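You operate a simulated robot arm through the tools that you are given. There is no shell and no other tool. Be economical: measure what you need, move in short steps, check, and stop when the job is done.

You are at the controls of a simulated robot arm. One attempt, no reset.

## Task
Press the gasket home on both sides, then fit the new flange on the studs.

It is judged by the outcome, as a careful person would: the job done as asked, and still so three seconds after it is handed in. It fails if anything else is knocked over, pushed out of place, dropped, spilled or broken.

## Robot
A 7-joint arm with a two-finger parallel gripper, fixed in place. Base frame: the origin is at the foot of the arm, x ahead of it, y to its left, z up. Lengths are in m, angles in degrees, forces in N, time in s.
With the tool pointing down near the work surface it reaches from about 0.1 to 0.6 m from the base axis. Its first joint turns from -115.0 to 115.0 degrees. Payload 3.91 kg.
Tool frame: the origin (TCP) lies between the finger pads and is the grasp point; the fingertips stand 0.03 m ahead of it; z points along the fingers, y is the line along which they close. Largest opening 0.11 m; finger width 0.02, thickness 0.01; the body of the gripper, 0.048 by 0.112 m, starts 0.055 m behind the TCP.
Orientation is that of the tool frame in the base frame, as a unit quaternion [w, x, y, z]. With the fingers straight down and closing along the base's y, the tool's x points along the base's -x, its y along +y and its z along -z.

## Interface
- The arm moves only by the tool jog_arm. Its argument "increments" is a list that holds one entry, the list of rows, each a list of 7 numbers: the shift along the base's x, y, z in units of 40 mm (1.0 is 40 mm), then the turn, a rotation vector about the base's x, y, z in units of 5 degrees (1.0 is 5 degrees), then the closure, from 0 (fully open) to 1 (shut). In form: [[[tx, ty, tz, wx, wy, wz, jaw], ...]]. A call has 1 to 8 rows; each row shifts and turns the commanded pose from where the row before left it. A call with a number of a shift or a turn outside -1 to 1 is refused whole. Each row takes 0.2 s and may step no farther than 0.05 m and 8.6 degrees from the row before; otherwise, or with a gripper value out of range, the whole call is refused. Where a pose cannot be reached the arm comes as near as it can. A force on the tool above 40 N (or 10 N above the force at the start of the call, whichever is more), or a blocked arm, ends the call early, and 0.2 s more pass. The fingers move at their own pace (about 0.108 m/s each) and stop on an object; they squeeze with about 41 N. The grip force told is the motor's: it shows also when the fingers shut on nothing. Time passes only in rows, and 0.2 s behind the last, so rows that do not move let the fingers close. The reply holds the time, the measured pose of the TCP, the force on the tool along the base axes, the opening and the grip force, in the units named above and with some noise.
- Cameras (640 x 400 px; columns grow to the right, rows downward): "scene" is fixed at [0.0516, 0.501, 1.4403]; the picture's right is [-0.71, -0.70, 0.00], its down [-0.28, 0.29, -0.92] and it looks along [0.64, -0.65, -0.40] (base axes); focal length 333 px, centre (320, 200). "wrist" rides on the gripper at [0.072, 0.017, -0.103] in the tool frame; the picture's right is [-0.23, 0.97, 0.00], its down [-0.76, -0.18, -0.62] and it looks along [-0.61, -0.14, 0.78] (tool axes); focal length 222 px, centre (320, 200). There is no depth. A picture from a camera that has moved, and an enlarged one, comes with that camera's place and axes in the base frame and with its lens.
- camera(camera): a new picture of that camera. No time passes.
- lift_body(by): slides the trunk up (or, below 0, down) by that many m; the arm rides with it, the base frame stays. It gives what a move gives, with no picture.
- inspect(camera, box): a new picture of the part [left, top, right, bottom] of that camera's present view, enlarged. No time passes.
- job_done(): hands the job in; it is judged then, once.

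Work in short steps. Places have to be worked out from the pictures, the camera data and where the tool is seen: move nearer, look again, correct. Check each grasp and each placing, and mend what went wrong. You have 120 turns and 76 pictures in all, those below and enlarged ones among them. Open the gripper and draw the arm clear of the work before you hand the job in, unless the task says otherwise; then end with one line.

The tools are called after ">>>" as name(argument=value, ...) on one line, values as JSON. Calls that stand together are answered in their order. jog_arm: Moves the arm, as the interface text tells. Its arguments: {"type":"object","properties":{"increments":{"type":"array","items":{"type":"array","items":{"type":"array","items":{"type":"number"}}}}},"required":["increments"]} The other tools are called the same way: lift_body (by) slides the trunk up or down; camera (camera) takes a picture; inspect (camera, box) takes an enlarged picture of a part of a camera's view; job_done () hands the job in.

At the start:

```text
t: 0.0
ee_pos: [0.6073, -0.2385, 1.1224]
ee_rot: [0.0, 0.0, 1.0, 0.0]
force: [0.7, -1.0, -0.1]
width: 0.1097
grasp_force: 0.0
trunk travel left (down, up): [-0.75, 0.24]
```

scene: 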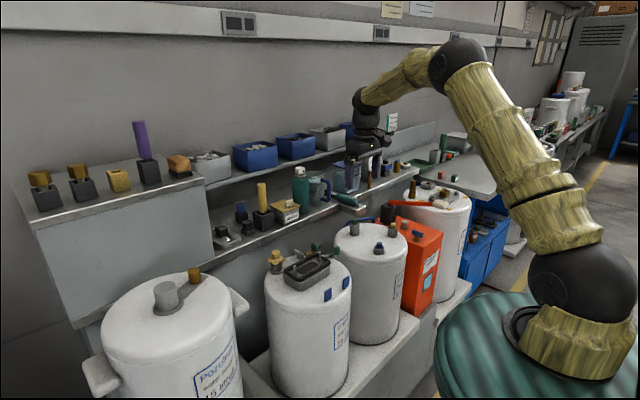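
wrist: 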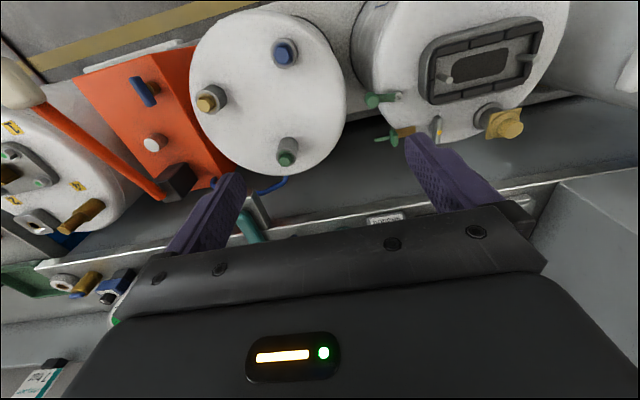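

The scene shows several vessels; I see what seems a gasket/flange seat on the drum top near the front, and another on the far left of the wrist view. I enlarge both views.

>>> inspect(camera="scene", box=[240, 200, 480, 350])

>>> inspect(camera="wrist", box=[340, 0, 600, 162])

>>> inspect(camera="wrist", box=[0, 50, 320, 250])

>>> inspect(camera="scene", box=[190, 110, 430, 260])

```text
2.67 times, centred on (360, 275) of scene
camera zoom: at [0.0516, 0.501, 1.4403], right [-0.71, -0.7, 0.0], down [-0.28, 0.29, -0.92], along [0.64, -0.65, -0.4], focal length 887 px, centre (213, 0)
```

zoom: 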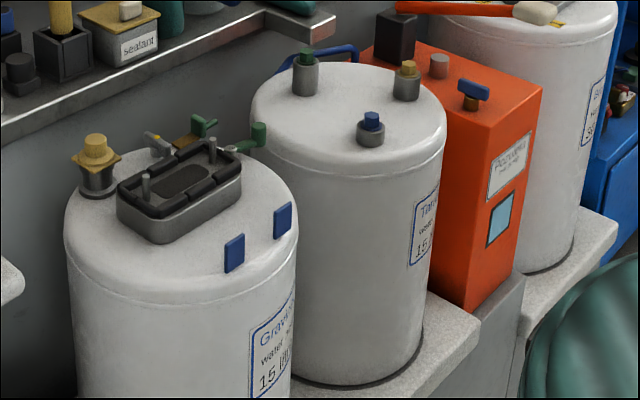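

```text
2.46 times, centred on (470, 81) of wrist
camera zoom: at [0.5347, -0.2213, 1.2243], right [0.23, 0.97, 0.0], down [0.76, -0.18, 0.62], along [0.61, -0.14, -0.78], focal length 547 px, centre (-49, 493)
```

zoom: 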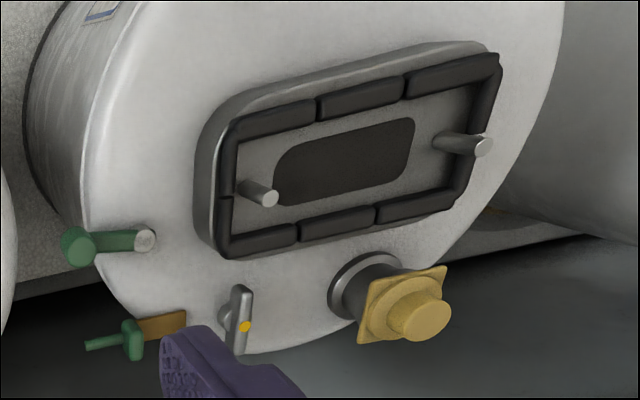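

```text
2.00 times, centred on (160, 150) of wrist
camera zoom: at [0.5347, -0.2213, 1.2243], right [0.23, 0.97, 0.0], down [0.76, -0.18, 0.62], along [0.61, -0.14, -0.78], focal length 444 px, centre (640, 300)
```

zoom: 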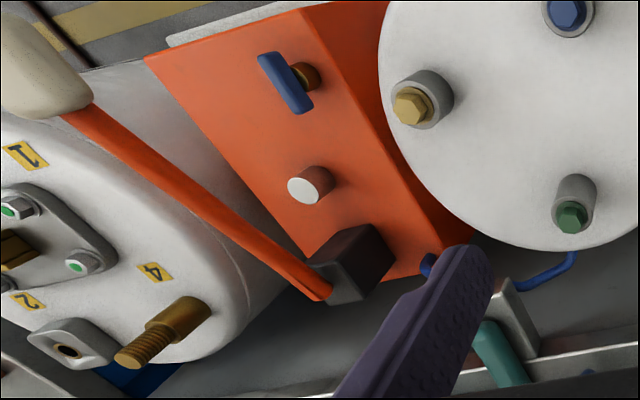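

```text
2.67 times, centred on (310, 185) of scene
camera zoom: at [0.0516, 0.501, 1.4403], right [-0.71, -0.7, 0.0], down [-0.28, 0.29, -0.92], along [0.64, -0.65, -0.4], focal length 887 px, centre (347, 240)
```

zoom: 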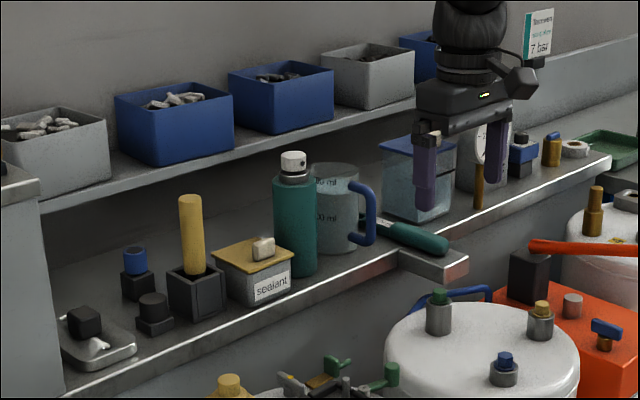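

The gasket seat with two studs is on the "Gravi..." drum. I look for the new flange.

>>> inspect(camera="scene", box=[380, 110, 540, 210])

>>> inspect(camera="scene", box=[20, 110, 260, 260])

>>> inspect(camera="scene", box=[80, 240, 260, 352])

>>> inspect(camera="scene", box=[440, 60, 600, 160])

```text
4.00 times, centred on (460, 160) of scene
camera zoom: at [0.0516, 0.501, 1.4403], right [-0.71, -0.7, 0.0], down [-0.28, 0.29, -0.92], along [0.64, -0.65, -0.4], focal length 1330 px, centre (-240, 360)
```

zoom: 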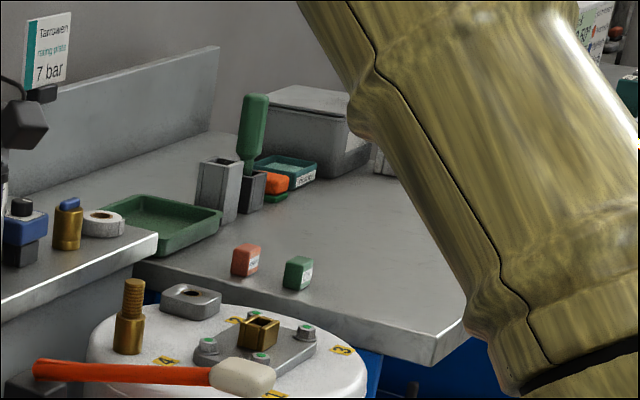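

```text
2.67 times, centred on (140, 185) of scene
camera zoom: at [0.0516, 0.501, 1.4403], right [-0.71, -0.7, 0.0], down [-0.28, 0.29, -0.92], along [0.64, -0.65, -0.4], focal length 887 px, centre (800, 240)
```

zoom: 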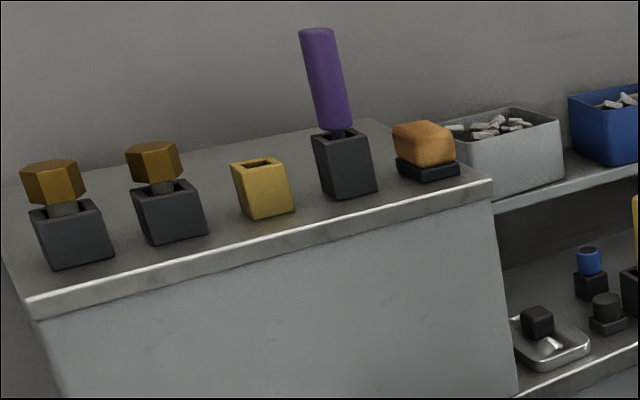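

```text
3.56 times, centred on (170, 296) of scene
camera zoom: at [0.0516, 0.501, 1.4403], right [-0.71, -0.7, 0.0], down [-0.28, 0.29, -0.92], along [0.64, -0.65, -0.4], focal length 1182 px, centre (853, -141)
```

zoom: 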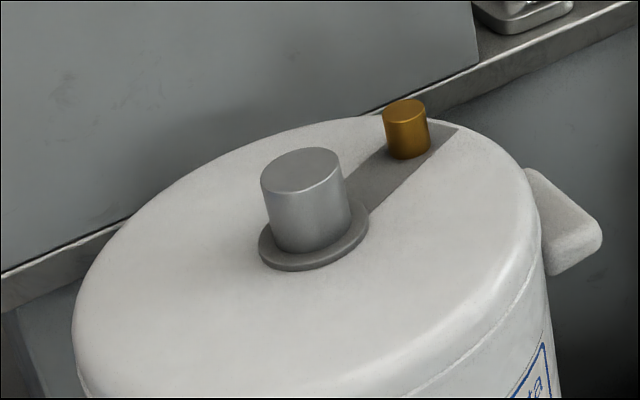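

```text
4.00 times, centred on (520, 110) of scene
camera zoom: at [0.0516, 0.501, 1.4403], right [-0.71, -0.7, 0.0], down [-0.28, 0.29, -0.92], along [0.64, -0.65, -0.4], focal length 1330 px, centre (-480, 560)
```

zoom: 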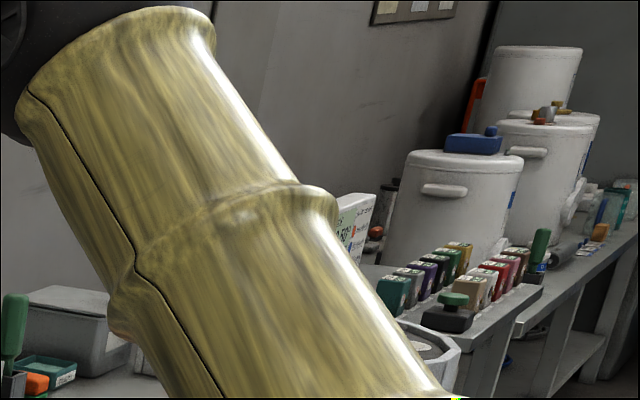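

No obvious flange yet; I check the blue rack at right and the lower parts, and the upper right of the wrist view.

>>> inspect(camera="scene", box=[430, 180, 590, 280])

>>> inspect(camera="wrist", box=[0, 200, 320, 400])

```text
4.00 times, centred on (510, 230) of scene
camera zoom: at [0.0516, 0.501, 1.4403], right [-0.71, -0.7, 0.0], down [-0.28, 0.29, -0.92], along [0.64, -0.65, -0.4], focal length 1330 px, centre (-440, 80)
```

zoom: 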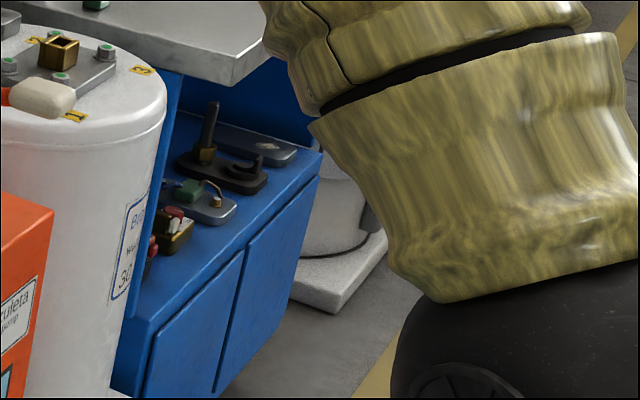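

```text
2.00 times, centred on (160, 300) of wrist
camera zoom: at [0.5347, -0.2213, 1.2243], right [0.23, 0.97, 0.0], down [0.76, -0.18, 0.62], along [0.61, -0.14, -0.78], focal length 444 px, centre (640, 0)
```

zoom: 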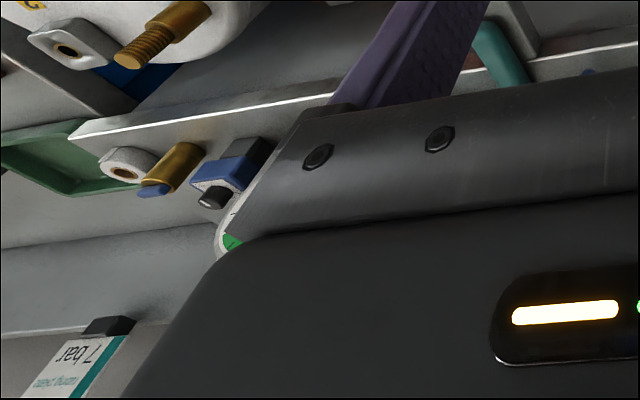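

Oblong flange-like plates lie on the blue cart to the right. I swing the arm there at height for a closer look.

>>> jog_arm(increments=[[[-0.53, -0.65, 0, 0, 0, -1, 0], [-0.53, -0.65, 0, 0, 0, -1, 0], [-0.53, -0.65, 0, 0, 0, -1, 0], [-0.53, -0.65, 0, 0, 0, -1, 0], [-0.53, -0.65, 0, 0, 0, -1, 0], [-0.53, -0.65, 0, 0, 0, -1, 0], [-0.53, -0.65, 0, 0, 0, -1, 0], [-0.53, -0.65, 0, 0, 0, -1, 0]]])

>>> camera(camera="wrist")

>>> camera(camera="scene")

```text
t: 1.8
ee_pos: [0.4374, -0.4468, 1.1207]
ee_rot: [0.0, 0.343, 0.939, 0.001]
force: [0.4, 0.0, -0.5]
width: 0.1099
grasp_force: 0.1
trunk travel left (down, up): [-0.75, 0.24]
```

```text
63 pictures are left
camera wrist: at [0.3932, -0.3864, 1.2239], right [0.8, 0.6, 0.0], down [0.47, -0.63, 0.62], along [0.37, -0.5, -0.78], focal length 222 px, centre (320, 200)
```

wrist: 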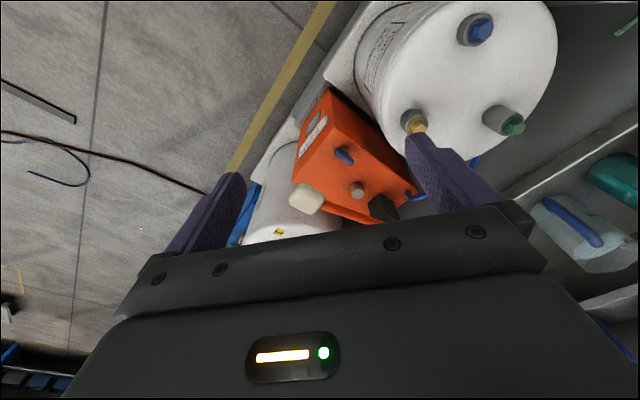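

```text
62 pictures are left
```

scene: 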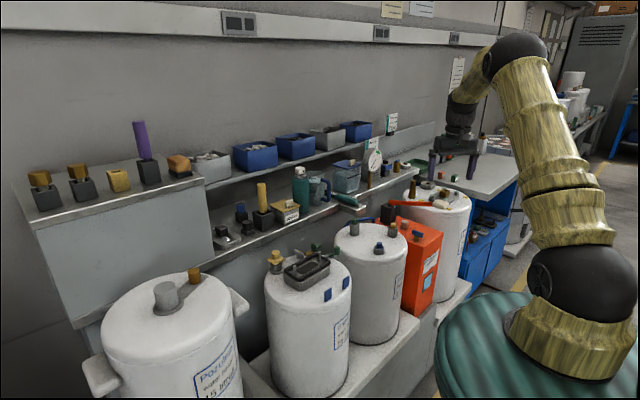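

The arm cleared part of the view; I enlarge the blue cart and the drum 4 in the scene picture.

>>> inspect(camera="scene", box=[440, 180, 540, 242])

>>> inspect(camera="scene", box=[380, 120, 540, 220])

```text
6.40 times, centred on (490, 211) of scene
camera zoom: at [0.0516, 0.501, 1.4403], right [-0.71, -0.7, 0.0], down [-0.28, 0.29, -0.92], along [0.64, -0.65, -0.4], focal length 2128 px, centre (-768, 130)
```

zoom: 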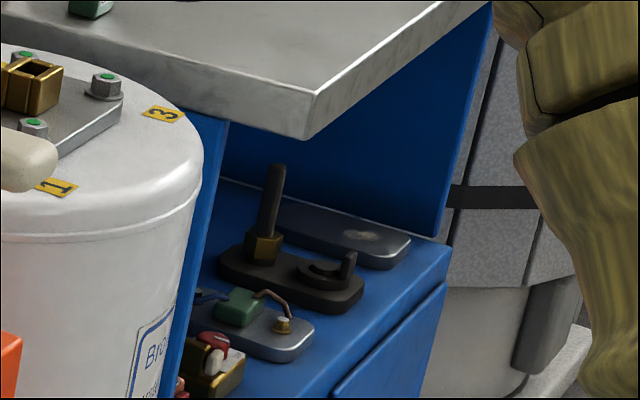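

```text
4.00 times, centred on (460, 170) of scene
camera zoom: at [0.0516, 0.501, 1.4403], right [-0.71, -0.7, 0.0], down [-0.28, 0.29, -0.92], along [0.64, -0.65, -0.4], focal length 1330 px, centre (-240, 320)
```

zoom: 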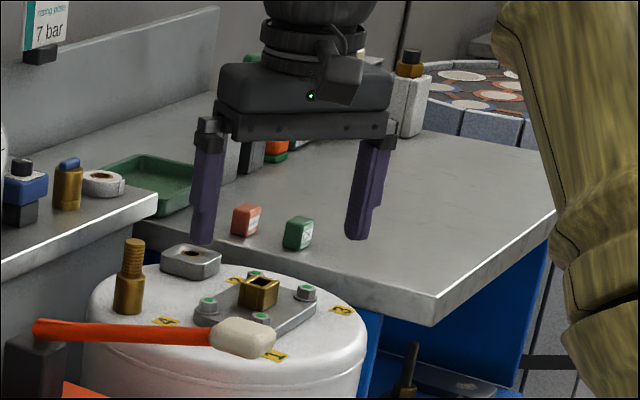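

The cart's contents look like clutter under a bench top. I go look on the left side, which the scene camera does not show.

>>> jog_arm(increments=[[[0.3, 0.9, 0, 0, 0, 1, 0], [0.3, 0.9, 0, 0, 0, 1, 0], [0.3, 0.9, 0, 0, 0, 1, 0], [0, 1, 0, 0, 0, 1, 0], [0, 1, 0, 0, 0, 1, 0], [0, 1, 0, 0, 0, 1, 0], [0, 1, 0, 0, 0, 1, 0], [0, 1, 0, 0, 0, 1, 0]]])

>>> jog_arm(increments=[[[0, 1, 0, 0, 0, 1, 0], [0, 1, 0, 0, 0, 1, 0], [0, 1, 0, 0, 0, 1, 0], [0, 1, 0, 0, 0, 1, 0], [0, 1, 0, 0, 0, 1, 0], [-0.3, 1, 0, 0, 0, 1, 0], [-0.3, 0.9, 0, 0, 0, 1, 0], [-0.3, 0.9, 0, 0, 0, 1, 0]]])

>>> camera(camera="wrist")

```text
t: 3.6
ee_pos: [0.4751, -0.1361, 1.1215]
ee_rot: [0.0, -0.001, 1.0, -0.001]
force: [0.4, -0.3, 0.5]
width: 0.1099
grasp_force: 0.0
trunk travel left (down, up): [-0.75, 0.24]
```

```text
t: 5.4
ee_pos: [0.4353, 0.1751, 1.1224]
ee_rot: [0.0, -0.342, 0.94, 0.0]
force: [-0.3, 0.2, -0.7]
width: 0.1101
grasp_force: 0.1
trunk travel left (down, up): [-0.75, 0.24]
```

```text
59 pictures are left
camera wrist: at [0.37, 0.1416, 1.2252], right [-0.45, 0.89, 0.0], down [0.7, 0.35, 0.62], along [0.56, 0.28, -0.78], focal length 222 px, centre (320, 200)
```

wrist: 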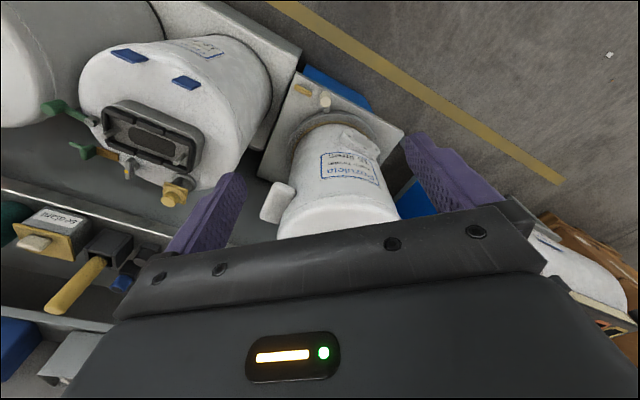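

Something brownish is further left; I go on.

>>> jog_arm(increments=[[[-0.4, 0.7, 0, 0, 0, 1, 0], [-0.4, 0.7, 0, 0, 0, 1, 0], [-0.4, 0.7, 0, 0, 0, 1, 0], [-0.4, 0.7, 0, 0, 0, 1, 0], [-0.4, 0.7, 0, 0, 0, 1, 0], [-0.4, 0.7, 0, 0, 0, 1, 0], [-0.4, 0.7, 0, 0, 0, 1, 0], [-0.4, 0.7, 0, 0, 0, 1, 0]]])

>>> camera(camera="wrist")

>>> camera(camera="scene")

```text
t: 7.2
ee_pos: [0.3092, 0.3992, 1.1213]
ee_rot: [0.0, -0.643, 0.766, 0.0]
force: [0.4, -0.6, -0.8]
width: 0.1099
grasp_force: 0.0
trunk travel left (down, up): [-0.75, 0.24]
```

```text
58 pictures are left
camera wrist: at [0.2809, 0.331, 1.224], right [-0.92, 0.39, 0.0], down [0.31, 0.72, 0.62], along [0.24, 0.57, -0.78], focal length 222 px, centre (320, 200)
```

wrist: 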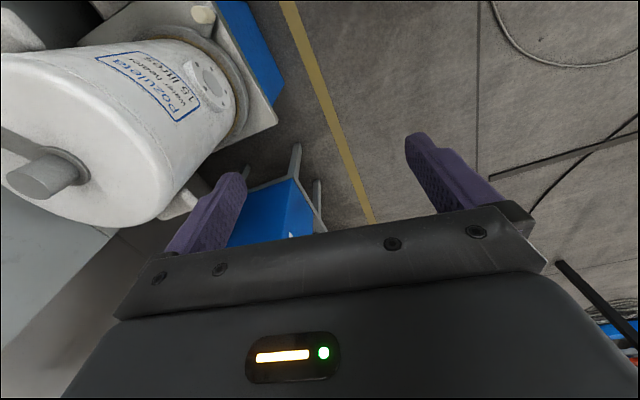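

```text
57 pictures are left
```

scene: 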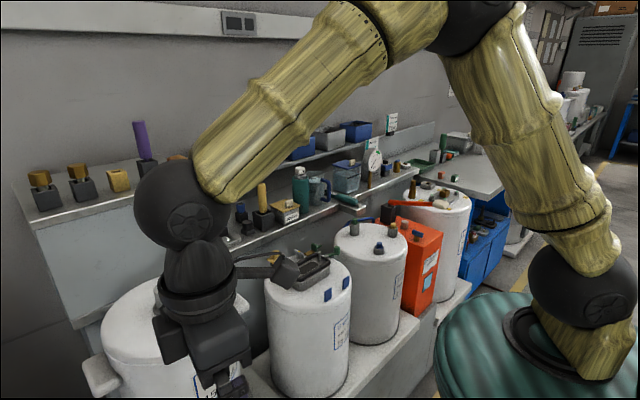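

Nothing usable at left. I look more closely at the shelf front: the plate with the teal handle over the shelf edge and the plate with the black knob.

>>> inspect(camera="scene", box=[310, 170, 406, 230])

>>> inspect(camera="scene", box=[240, 235, 350, 304])

```text
6.67 times, centred on (358, 200) of scene
camera zoom: at [0.0516, 0.501, 1.4403], right [-0.71, -0.7, 0.0], down [-0.28, 0.29, -0.92], along [0.64, -0.65, -0.4], focal length 2217 px, centre (67, 200)
```

zoom: 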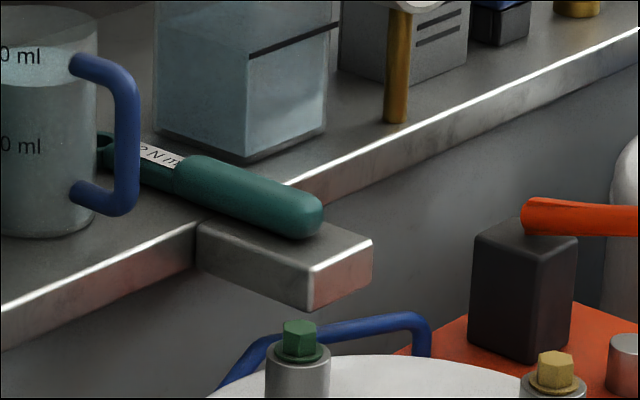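

```text
5.80 times, centred on (295, 270) of scene
camera zoom: at [0.0516, 0.501, 1.4403], right [-0.71, -0.7, 0.0], down [-0.28, 0.29, -0.92], along [0.64, -0.65, -0.4], focal length 1928 px, centre (465, -203)
```

zoom: 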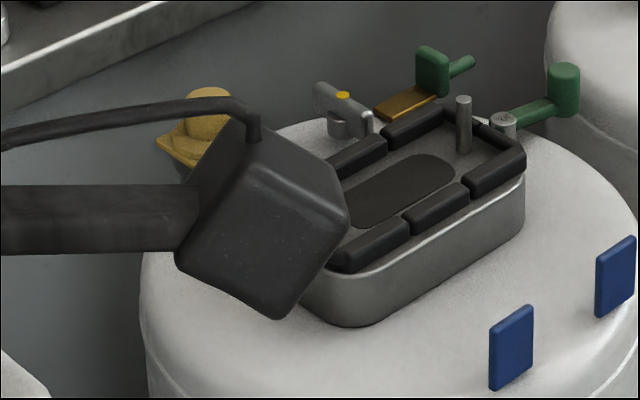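

Those are a torque wrench and fittings. The rounded plate with the black knob on the shelf's left end is now the best candidate; I swing back there to see it.

>>> jog_arm(increments=[[[0.5, -0.4, 0, 0, 0, -1, 0], [0.5, -0.4, 0, 0, 0, -1, 0], [0.5, -0.4, 0, 0, 0, -1, 0], [0.5, -0.4, 0, 0, 0, -1, 0], [0.5, -0.4, 0, 0, 0, -1, 0], [0.5, -0.4, 0, 0, 0, -1, 0], [0.5, -0.4, 0, 0, 0, -1, 0], [0.5, -0.4, 0, 0, 0, -1, 0]]])

>>> jog_arm(increments=[[[0.5, -0.5, 0, 0, 0, -1, 0], [0.5, -0.5, 0, 0, 0, -1, 0], [0.5, -0.5, 0, 0, 0, -1, 0], [0.5, -0.5, 0, 0, 0, -1, 0], [0.5, -0.5, 0, 0, 0, -1, 0], [0.5, -0.5, 0, 0, 0, -1, 0], [0.5, -0.5, 0, 0, 0, -1, 0], [0.5, -0.5, 0, 0, 0, -1, 0]]])

>>> camera(camera="wrist")

>>> inspect(camera="scene", box=[190, 190, 310, 265])

```text
t: 9.0
ee_pos: [0.4708, 0.2687, 1.1208]
ee_rot: [0.0, -0.341, 0.94, 0.002]
force: [0.0, 0.3, -0.7]
width: 0.1101
grasp_force: 0.0
trunk travel left (down, up): [-0.75, 0.24]
```

```text
t: 10.8
ee_pos: [0.6311, 0.1091, 1.1217]
ee_rot: [-0.002, 0.001, 1.0, 0.0]
force: [0.1, 0.0, -0.1]
width: 0.1099
grasp_force: 0.0
trunk travel left (down, up): [-0.75, 0.24]
```

```text
54 pictures are left
camera wrist: at [0.5589, 0.1262, 1.2243], right [0.23, 0.97, 0.0], down [0.76, -0.18, 0.62], along [0.61, -0.14, -0.78], focal length 222 px, centre (320, 200)
```

wrist: 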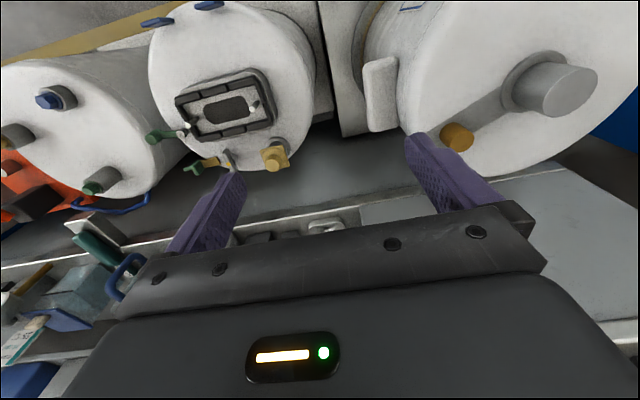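

```text
5.33 times, centred on (250, 228) of scene
camera zoom: at [0.0516, 0.501, 1.4403], right [-0.71, -0.7, 0.0], down [-0.28, 0.29, -0.92], along [0.64, -0.65, -0.4], focal length 1774 px, centre (693, 53)
```

zoom: 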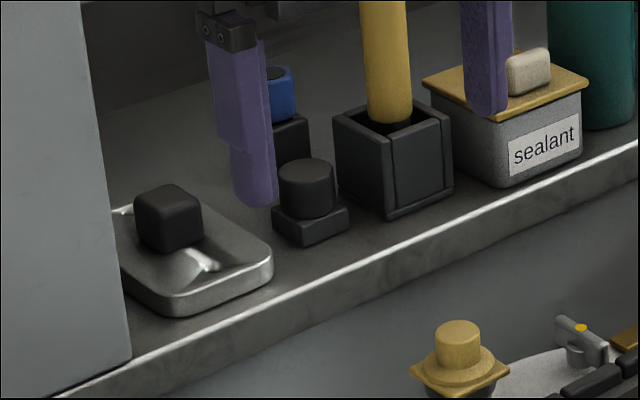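

The silver rounded plate with a black grip block sits at about (0.89, 0.06, 0.89). I move nearer to see whether it has stud holes.

>>> jog_arm(increments=[[[1, -0.1, 0, 0, 0, 0, 0], [1, -0.1, 0, 0, 0, 0, 0], [1, -0.1, 0, 0, 0, 0, 0], [0.5, -0.1, 0, 0, 0, 0, 0]]])

>>> camera(camera="wrist")

```text
t: 11.8
ee_pos: [0.7365, 0.1011, 1.1219]
ee_rot: [0.0, -0.001, 1.0, 0.0]
force: [-0.3, 0.7, 0.8]
width: 0.1099
grasp_force: 0.0
out of reach, approached as far as the arm can: row 3, 4
trunk travel left (down, up): [-0.75, 0.24]
```

```text
52 pictures are left
camera wrist: at [0.6648, 0.116, 1.2244], right [0.23, 0.97, 0.0], down [0.76, -0.18, 0.62], along [0.61, -0.14, -0.78], focal length 222 px, centre (320, 200)
```

wrist: 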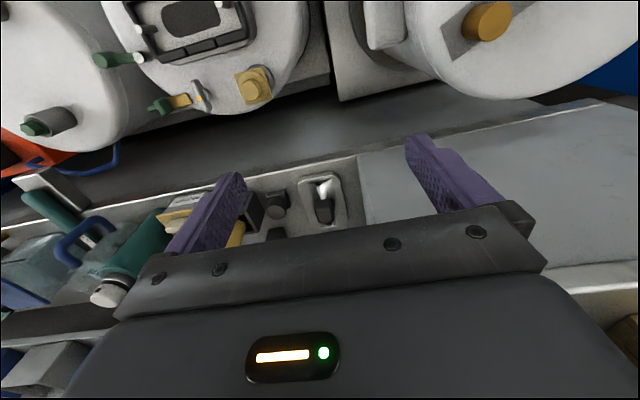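

>>> inspect(camera="wrist", box=[240, 150, 400, 250])

>>> inspect(camera="wrist", box=[90, 0, 330, 150])

```text
4.00 times, centred on (320, 200) of wrist
camera zoom: at [0.6648, 0.116, 1.2244], right [0.23, 0.97, 0.0], down [0.76, -0.18, 0.62], along [0.61, -0.14, -0.78], focal length 888 px, centre (320, 200)
```

zoom: 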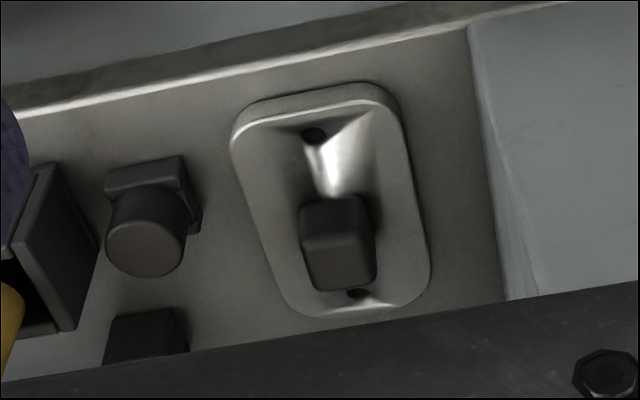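

```text
2.67 times, centred on (210, 75) of wrist
camera zoom: at [0.6648, 0.116, 1.2244], right [0.23, 0.97, 0.0], down [0.76, -0.18, 0.62], along [0.61, -0.14, -0.78], focal length 592 px, centre (613, 533)
```

zoom: 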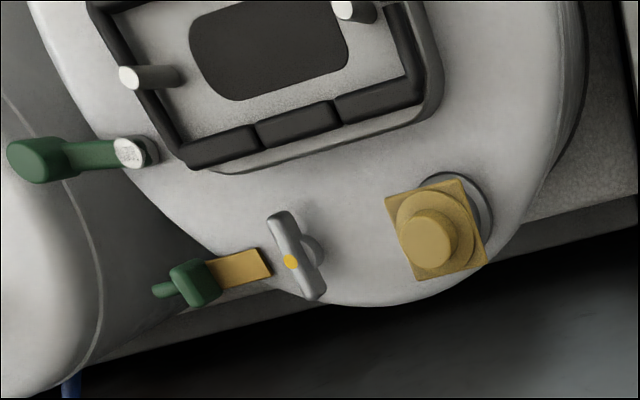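

This is the flange: a plate with two stud holes about 0.1 m apart, centre about (0.925, 0.064), long axis along x, with a grip block. First the gasket: I move so that the wrist camera sees it from close.

>>> jog_arm(increments=[[[-1, -0.4, 0, 0, 0, 0, 0], [-1, -0.4, 0, 0, 0, 0, 0], [-1, -0.4, -0.5, 0, 0, 0, 1], [-1, -0.4, -0.5, 0, 0, 0, 1], [-1, -0.4, -0.5, 0, 0, 0, 1], [-0.5, -0.4, -0.5, 0, 0, 0, 1]]])

>>> camera(camera="wrist")

```text
t: 13.2
ee_pos: [0.5186, 0.0046, 1.0423]
ee_rot: [0.001, -0.001, 1.0, 0.0]
force: [0.1, -0.2, 0.2]
width: 0.0001
grasp_force: 37.9
trunk travel left (down, up): [-0.75, 0.24]
```

```text
49 pictures are left
camera wrist: at [0.4462, 0.02, 1.1447], right [0.23, 0.97, 0.0], down [0.76, -0.18, 0.62], along [0.61, -0.14, -0.78], focal length 222 px, centre (320, 200)
```

wrist: 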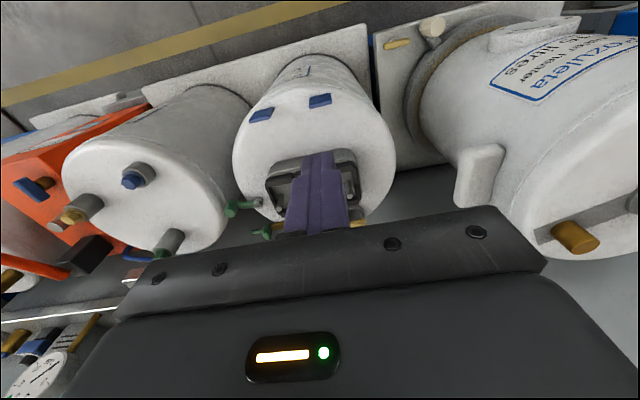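

The fingers hide it; I shift sideways and forward.

>>> jog_arm(increments=[[[0.7, 1, 0, 0, 0, 0, 1], [0.7, 1, -0.5, 0, 0, 0, 1], [0.5, 0.7, -0.5, 0, 0, 0, 1]]])

>>> inspect(camera="wrist", box=[60, 0, 320, 162])

```text
refused: row 2 steps farther than a row can; nothing moved
```

```text
2.46 times, centred on (190, 81) of wrist
camera zoom: at [0.4462, 0.02, 1.1447], right [0.23, 0.97, 0.0], down [0.76, -0.18, 0.62], along [0.61, -0.14, -0.78], focal length 547 px, centre (640, 493)
```

zoom: 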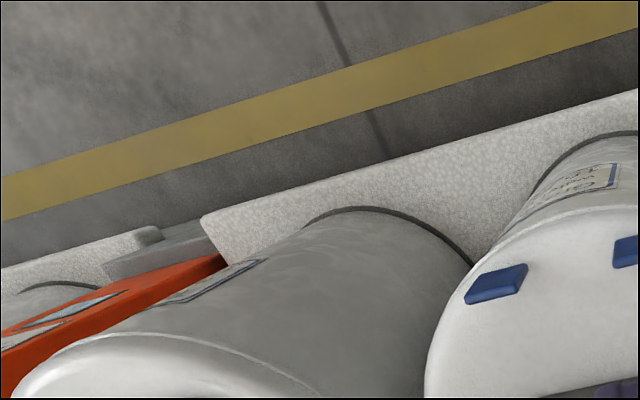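

The step was too long; I repeat with smaller ones.

>>> jog_arm(increments=[[[0.5, 0.8, 0, 0, 0, 0, 1], [0.5, 0.8, -0.3, 0, 0, 0, 1], [0.5, 0.8, -0.3, 0, 0, 0, 1], [0.5, 0.3, -0.3, 0, 0, 0, 1]]])

>>> camera(camera="wrist")

```text
t: 14.2
ee_pos: [0.6007, 0.1104, 1.0056]
ee_rot: [0.0, 0.0, 1.0, 0.0]
force: [-0.2, -0.1, -0.2]
width: 0.0
grasp_force: 37.5
trunk travel left (down, up): [-0.75, 0.24]
```

```text
47 pictures are left
camera wrist: at [0.5279, 0.127, 1.1078], right [0.23, 0.97, 0.0], down [0.76, -0.18, 0.62], along [0.61, -0.14, -0.78], focal length 222 px, centre (320, 200)
```

wrist: 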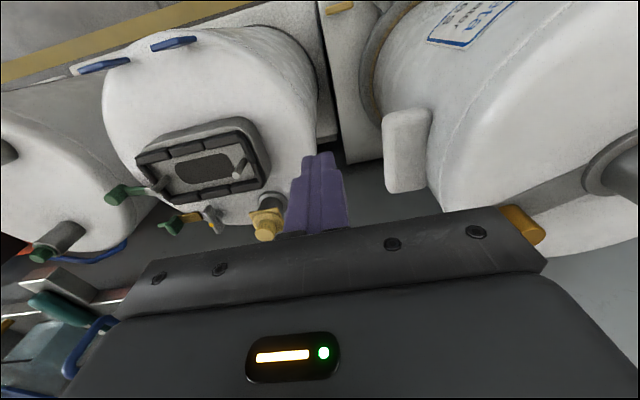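

>>> inspect(camera="wrist", box=[120, 110, 290, 216])

>>> inspect(camera="scene", box=[270, 240, 340, 284])

```text
3.76 times, centred on (205, 163) of wrist
camera zoom: at [0.5279, 0.127, 1.1078], right [0.23, 0.97, 0.0], down [0.76, -0.18, 0.62], along [0.61, -0.14, -0.78], focal length 836 px, centre (753, 339)
```

zoom: 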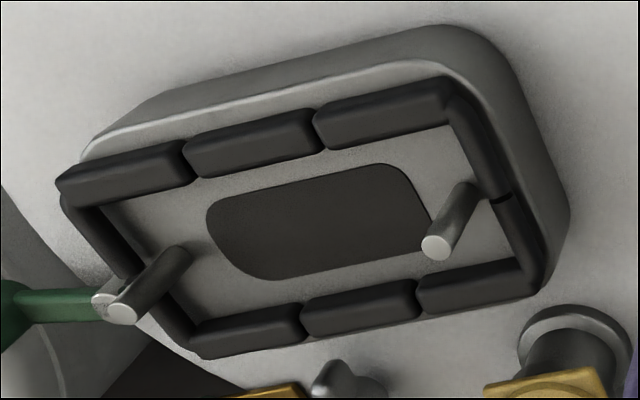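

```text
9.09 times, centred on (305, 262) of scene
camera zoom: at [0.0516, 0.501, 1.4403], right [-0.71, -0.7, 0.0], down [-0.28, 0.29, -0.92], along [0.64, -0.65, -0.4], focal length 3023 px, centre (456, -364)
```

zoom: 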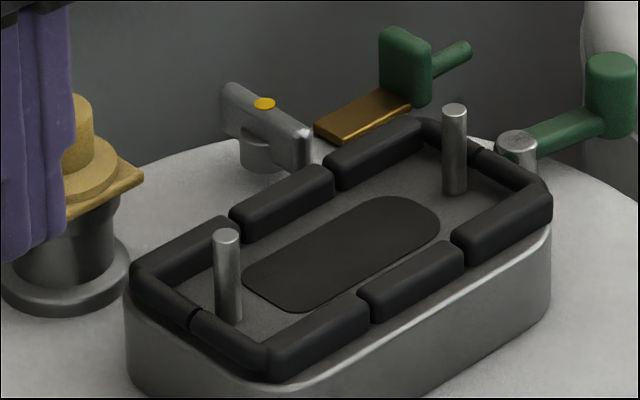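

Both long sides (three segments each) seem to stand proud of the end pieces. I judge near side at x≈0.598, far side at x≈0.659, y from −0.08 to 0.005. I move the closed fingers over the middle of the near side.

>>> jog_arm(increments=[[[0, -0.95, 0, 0, 0, 0, 1], [0, -0.95, 0, 0, 0, 0, 1], [0, -0.95, 0, 0, 0, 0, 1], [-0.07, -0.78, 0, 0, 0, 0, 1], [0, 0, -0.8, 0, 0, 0, 1], [0, 0, -0.5, 0, 0, 0, 1]]])

>>> camera(camera="wrist")

>>> inspect(camera="scene", box=[256, 216, 352, 276])

```text
t: 15.6
ee_pos: [0.5967, -0.0355, 0.9535]
ee_rot: [-0.001, 0.0, 1.0, 0.0]
force: [-0.8, 0.3, 0.1]
width: 0.0
grasp_force: 37.0
trunk travel left (down, up): [-0.75, 0.24]
```

```text
44 pictures are left
camera wrist: at [0.5249, -0.0192, 1.0563], right [0.23, 0.97, 0.0], down [0.76, -0.18, 0.62], along [0.61, -0.14, -0.78], focal length 222 px, centre (320, 200)
```

wrist: 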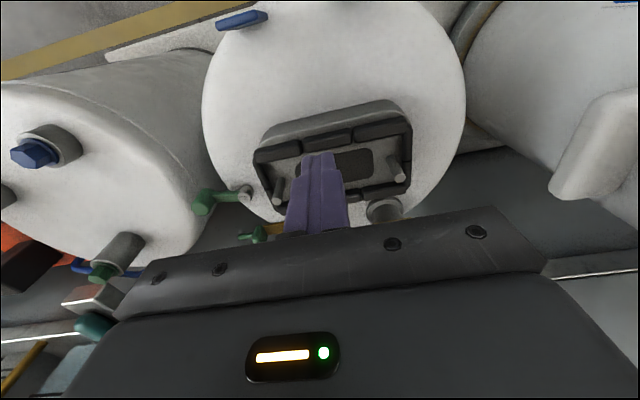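

```text
6.67 times, centred on (304, 246) of scene
camera zoom: at [0.0516, 0.501, 1.4403], right [-0.71, -0.7, 0.0], down [-0.28, 0.29, -0.92], along [0.64, -0.65, -0.4], focal length 2217 px, centre (427, -107)
```

zoom: 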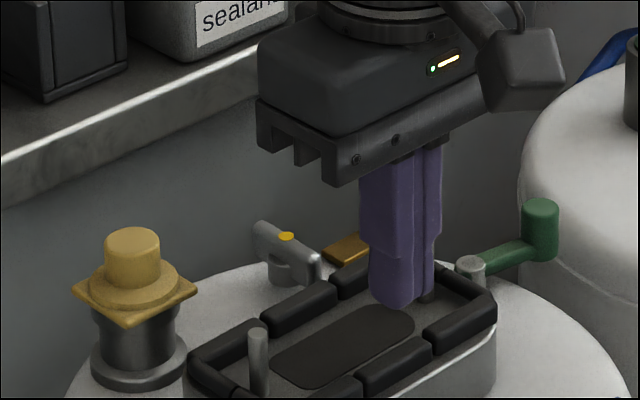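

Both views agree the tip is above the near side's middle segment. I lower gently to contact.

>>> jog_arm(increments=[[[0, 0, -0.4, 0, 0, 0, 1], [0, 0, -0.2, 0, 0, 0, 1], [0, 0, -0.1, 0, 0, 0, 1], [0, 0, -0.1, 0, 0, 0, 1], [0, 0, -0.1, 0, 0, 0, 1], [0, 0, -0.1, 0, 0, 0, 1]]])

```text
t: 17.0
ee_pos: [0.5951, -0.0354, 0.922]
ee_rot: [0.004, 0.0, 1.0, 0.0]
force: [-11.9, 1.6, 25.9]
width: 0.0003
grasp_force: 37.3
trunk travel left (down, up): [-0.75, 0.24]
stopped in row 6: the force on the tool passed its limit (the readings are from after the stop); the commanded pose is now the measured one
```

Contact at tip z≈0.892 with over the limit force; I look at the result.

>>> inspect(camera="scene", box=[270, 240, 340, 284])

>>> inspect(camera="wrist", box=[220, 70, 440, 207])

```text
9.09 times, centred on (305, 262) of scene
camera zoom: at [0.0516, 0.501, 1.4403], right [-0.71, -0.7, 0.0], down [-0.28, 0.29, -0.92], along [0.64, -0.65, -0.4], focal length 3023 px, centre (456, -364)
```

zoom: 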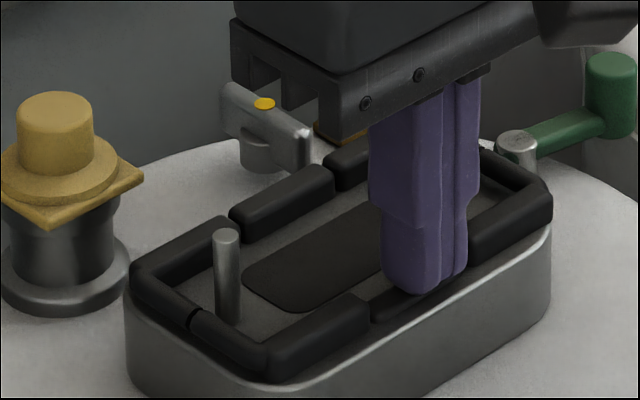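

```text
2.91 times, centred on (330, 138) of wrist
camera zoom: at [0.5223, -0.0184, 1.0238], right [0.23, 0.97, 0.0], down [0.76, -0.18, 0.63], along [0.61, -0.14, -0.78], focal length 646 px, centre (291, 379)
```

zoom: 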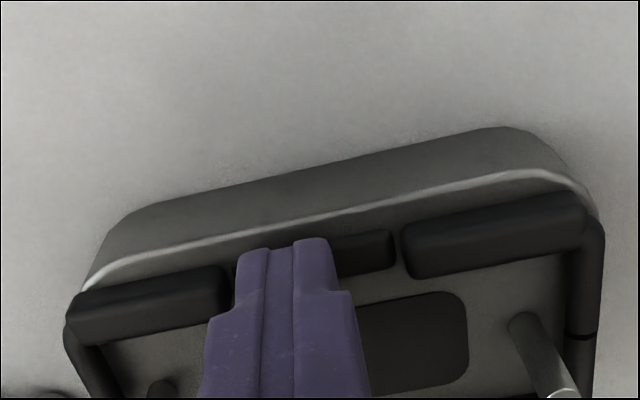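

The middle segment went down. I lift off and check whether it stays.

>>> jog_arm(increments=[[[0.05, 0, 0.5, 0, 0, 0, 1], [0, 0.8, 0.8, 0, 0, 0, 1], [0, 0.8, 0.8, 0, 0, 0, 1], [0, 0.8, 0, 0, 0, 0, 1]]])

>>> inspect(camera="wrist", box=[120, 60, 320, 185])

>>> inspect(camera="scene", box=[270, 240, 340, 284])

```text
t: 18.0
ee_pos: [0.6008, 0.0616, 1.0005]
ee_rot: [0.003, 0.0, 1.0, -0.001]
force: [0.1, 0.2, 0.3]
width: 0.0
grasp_force: 38.1
trunk travel left (down, up): [-0.75, 0.24]
```

```text
3.20 times, centred on (220, 122) of wrist
camera zoom: at [0.5282, 0.0776, 1.1023], right [0.23, 0.97, 0.0], down [0.76, -0.18, 0.63], along [0.61, -0.14, -0.78], focal length 711 px, centre (640, 448)
```

zoom: 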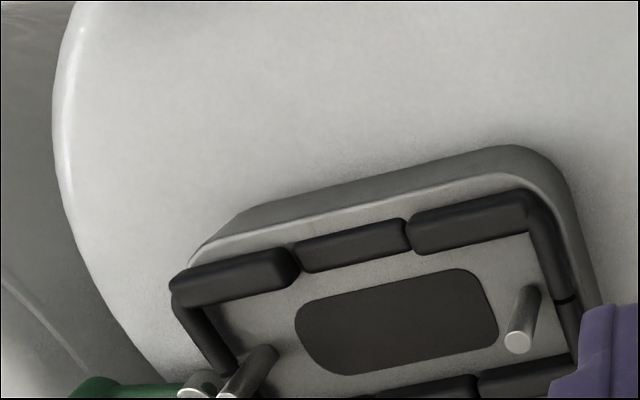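

```text
9.09 times, centred on (305, 262) of scene
camera zoom: at [0.0516, 0.501, 1.4403], right [-0.71, -0.7, 0.0], down [-0.28, 0.29, -0.92], along [0.64, -0.65, -0.4], focal length 3023 px, centre (456, -364)
```

zoom: 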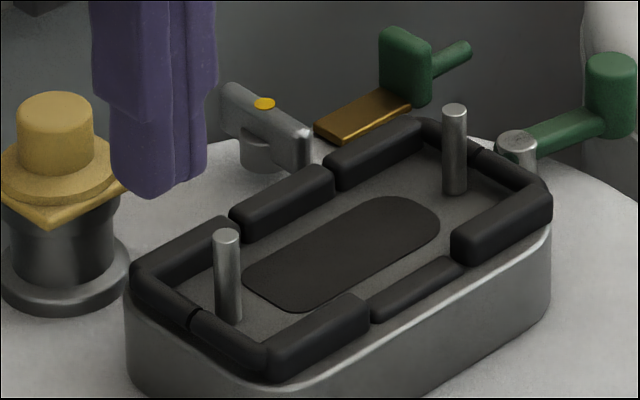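

It stays down while its neighbours still stand proud, so every segment must be pressed. Next is the near side's +y segment.

>>> jog_arm(increments=[[[0, -0.75, 0, 0, 0, 0, 1], [0, -0.75, -0.6, 0, 0, 0, 1], [0, 0, -0.8, 0, 0, 0, 1], [0, 0, -0.2, 0, 0, 0, 1], [0, 0, -0.15, 0, 0, 0, 1], [0, 0, -0.15, 0, 0, 0, 1], [0, 0, -0.15, 0, 0, 0, 1], [0, 0, -0.15, 0, 0, 0, 1]]])

```text
t: 19.8
ee_pos: [0.5992, -0.0006, 0.9224]
ee_rot: [0.008, 0.0, 1.0, -0.001]
force: [-12.4, -1.3, 25.0]
width: 0.0
grasp_force: 37.3
trunk travel left (down, up): [-0.75, 0.24]
stopped in row 8: the force on the tool passed its limit (the readings are from after the stop); the commanded pose is now the measured one
```

Same stop depth as the middle. Now the near side's −y segment.

>>> jog_arm(increments=[[[0.03, 0, 0.9, 0, 0, 0, 1], [0, -1, 0, 0, 0, 0, 1], [0, -1, 0, 0, 0, 0, 1], [0, 0, -0.5, 0, 0, 0, 1], [0, 0, -0.2, 0, 0, 0, 1], [0, 0, -0.15, 0, 0, 0, 1], [0, 0, -0.15, 0, 0, 0, 1], [0, 0, -0.15, 0, 0, 0, 1]]])

>>> inspect(camera="scene", box=[270, 240, 340, 284])

```text
t: 21.5
ee_pos: [0.605, -0.0808, 0.9216]
ee_rot: [0.013, 0.001, 1.0, -0.001]
force: [-11.9, 1.8, 24.8]
width: 0.0
grasp_force: 38.1
trunk travel left (down, up): [-0.75, 0.24]
stopped in row 8: the force on the tool passed its limit (the readings are from after the stop); the commanded pose is now the measured one
```

```text
9.09 times, centred on (305, 262) of scene
camera zoom: at [0.0516, 0.501, 1.4403], right [-0.71, -0.7, 0.0], down [-0.28, 0.29, -0.92], along [0.64, -0.65, -0.4], focal length 3023 px, centre (456, -364)
```

zoom: 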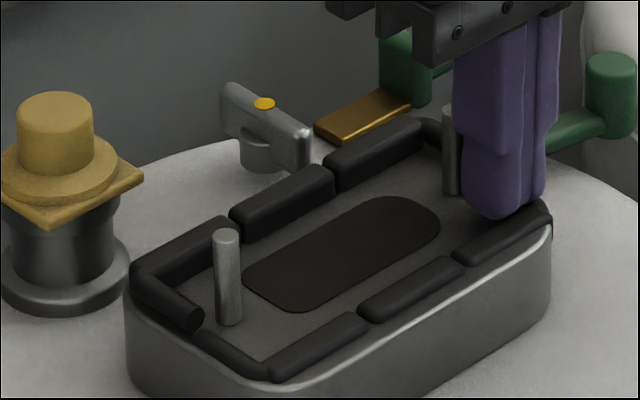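

The near side is home. I straighten the small tilt and press the far side's −y segment next.

>>> jog_arm(increments=[[[0, 0, 1, 0, 0.3, 0, 1], [0.65, 0.05, 0, 0, 0, 0, 1], [0.65, 0.05, 0, 0, 0, 0, 1], [0, 0, -0.6, 0, 0, 0, 1]]])

>>> inspect(camera="scene", box=[270, 240, 340, 284])

>>> camera(camera="wrist")

```text
t: 22.5
ee_pos: [0.6586, -0.079, 0.9344]
ee_rot: [-0.001, 0.0, 1.0, -0.001]
force: [-0.4, -0.7, -0.3]
width: 0.0001
grasp_force: 37.5
trunk travel left (down, up): [-0.75, 0.24]
```

```text
9.09 times, centred on (305, 262) of scene
camera zoom: at [0.0516, 0.501, 1.4403], right [-0.71, -0.7, 0.0], down [-0.28, 0.29, -0.92], along [0.64, -0.65, -0.4], focal length 3023 px, centre (456, -364)
```

zoom: 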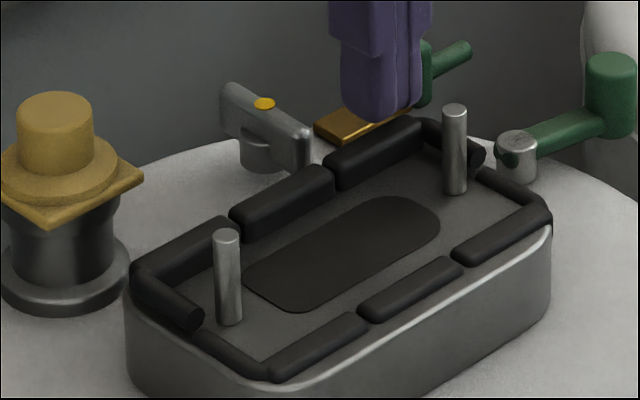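

```text
36 pictures are left
camera wrist: at [0.5872, -0.0615, 1.037], right [0.23, 0.97, 0.0], down [0.76, -0.18, 0.62], along [0.6, -0.14, -0.78], focal length 222 px, centre (320, 200)
```

wrist: 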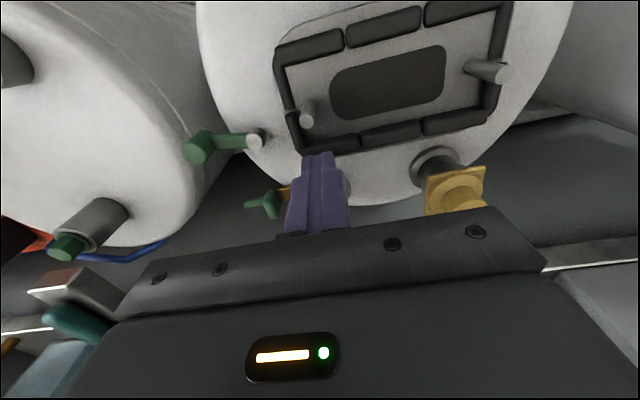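

The tip is over the far −y segment (about x 0.655, y −0.07). I press.

>>> jog_arm(increments=[[[-0.05, 0.1, -0.15, 0, 0, 0, 1], [0, 0, -0.15, 0, 0, 0, 1], [0, 0, -0.15, 0, 0, 0, 1], [0, 0, -0.15, 0, 0, 0, 1], [0, 0, -0.15, 0, 0, 0, 1]]])

```text
t: 23.4
ee_pos: [0.6581, -0.0732, 0.9221]
ee_rot: [0.003, 0.0, 1.0, -0.002]
force: [-13.8, 1.5, 22.8]
width: 0.0
grasp_force: 38.2
trunk travel left (down, up): [-0.75, 0.24]
stopped in row 4: the force on the tool passed its limit (the readings are from after the stop); the commanded pose is now the measured one
```

Now the far middle segment, with a look.

>>> jog_arm(increments=[[[-0.05, 0, 0.7, 0, 0.1, 0, 1], [0, 0.95, 0, 0, 0, 0, 1], [0, 0, -0.5, 0, 0, 0, 1], [0, 0, -0.15, 0, 0, 0, 1], [0, 0, -0.15, 0, 0, 0, 1], [0, 0, -0.15, 0, 0, 0, 1]]])

>>> inspect(camera="scene", box=[270, 240, 340, 284])

```text
t: 24.7
ee_pos: [0.6572, -0.0367, 0.922]
ee_rot: [0.003, 0.001, 1.0, -0.003]
force: [-11.6, 0.0, 23.3]
width: 0.0001
grasp_force: 38.2
trunk travel left (down, up): [-0.75, 0.24]
stopped in row 6: the force on the tool passed its limit (the readings are from after the stop); the commanded pose is now the measured one
```

```text
9.09 times, centred on (305, 262) of scene
camera zoom: at [0.0516, 0.501, 1.4403], right [-0.71, -0.7, 0.0], down [-0.28, 0.29, -0.92], along [0.64, -0.65, -0.4], focal length 3023 px, centre (456, -364)
```

zoom: 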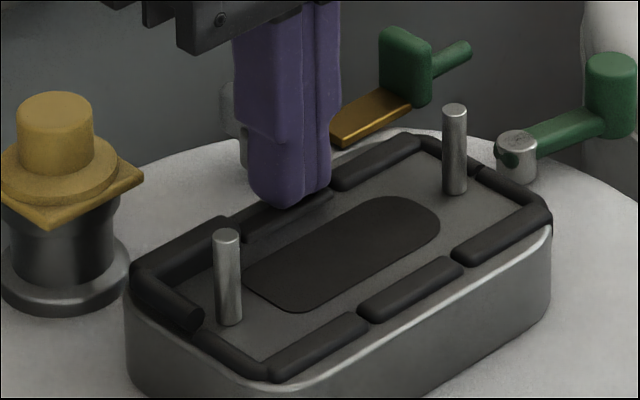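

Working. Last segment: far side, +y end, y≈0, clear of the yellow cap.

>>> jog_arm(increments=[[[-0.05, 0, 0.7, 0, 0.1, 0, 1], [0, 0.85, 0, 0, 0, 0, 1], [0, 0, -0.5, 0, 0, 0, 1], [0, 0, -0.15, 0, 0, 0, 1], [0, 0, -0.15, 0, 0, 0, 1], [0, 0, -0.15, 0, 0, 0, 1]]])

>>> inspect(camera="scene", box=[270, 240, 340, 284])

```text
t: 26.0
ee_pos: [0.6599, -0.0026, 0.9211]
ee_rot: [0.004, 0.001, 1.0, -0.002]
force: [-11.5, 0.3, 20.0]
width: 0.0001
grasp_force: 37.7
trunk travel left (down, up): [-0.75, 0.24]
stopped in row 6: the force on the tool passed its limit (the readings are from after the stop); the commanded pose is now the measured one
```

```text
9.09 times, centred on (305, 262) of scene
camera zoom: at [0.0516, 0.501, 1.4403], right [-0.71, -0.7, 0.0], down [-0.28, 0.29, -0.92], along [0.64, -0.65, -0.4], focal length 3023 px, centre (456, -364)
```

zoom: 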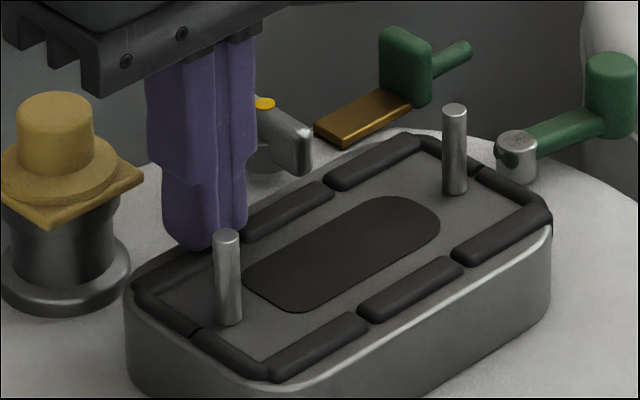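

All six segments are home. Now I rise, open partly and tilt the tool forward 50° to gain reach toward the flange.

>>> jog_arm(increments=[[[0, 0, 0.9, 0, 0, 0, 1], [0, 0.3, 0.9, 0, 0, 0, 0.5], [0, 0.3, 0.9, 0, 0, 0, 0.5], [0, 0.3, 0.9, 0, -1, 0, 0.5], [0, 0.3, 0, 0, -1, 0, 0.5], [0, 0.3, 0, 0, -1, 0, 0.5], [0, 0.1, 0, 0, -1, 0, 0.5], [0, 0, 0, 0, -1, 0, 0.5]]])

>>> jog_arm(increments=[[[0.5, 0, 0, 0, -1, 0, 0.5], [0.5, 0, 0, 0, -1, 0, 0.5], [0.5, 0, 0, 0, -1, 0, 0.5], [0.5, 0, 0, 0, -1, 0, 0.5], [0.5, 0, 0, 0, -1, 0, 0.5]]])

>>> camera(camera="wrist")

```text
t: 27.8
ee_pos: [0.661, 0.0617, 1.0632]
ee_rot: [0.219, 0.001, 0.976, -0.003]
force: [0.1, 0.9, -0.5]
width: 0.055
grasp_force: 0.1
trunk travel left (down, up): [-0.75, 0.24]
```

```text
t: 29.0
ee_pos: [0.7618, 0.0605, 1.0628]
ee_rot: [0.426, 0.001, 0.905, -0.002]
force: [0.3, 0.6, -0.8]
width: 0.055
grasp_force: 0.0
trunk travel left (down, up): [-0.75, 0.24]
```

```text
33 pictures are left
camera wrist: at [0.6367, 0.0775, 1.0713], right [0.15, 0.97, 0.17], down [0.0, -0.18, 0.98], along [0.99, -0.15, -0.03], focal length 222 px, centre (320, 200)
```

wrist: 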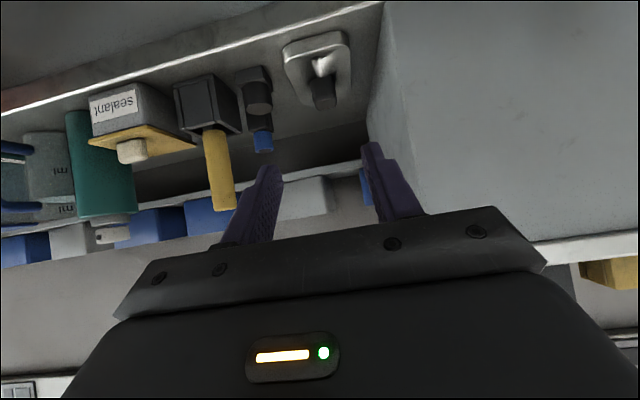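

The flange is in clear view. I enlarge it to fix its place.

>>> inspect(camera="wrist", box=[260, 20, 388, 100])

```text
5.00 times, centred on (324, 60) of wrist
camera zoom: at [0.6367, 0.0775, 1.0713], right [0.15, 0.97, 0.17], down [0.0, -0.18, 0.98], along [0.99, -0.15, -0.03], focal length 1111 px, centre (300, 900)
```

zoom: 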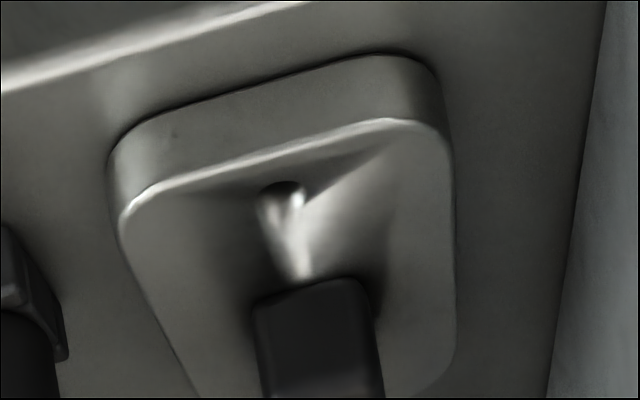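

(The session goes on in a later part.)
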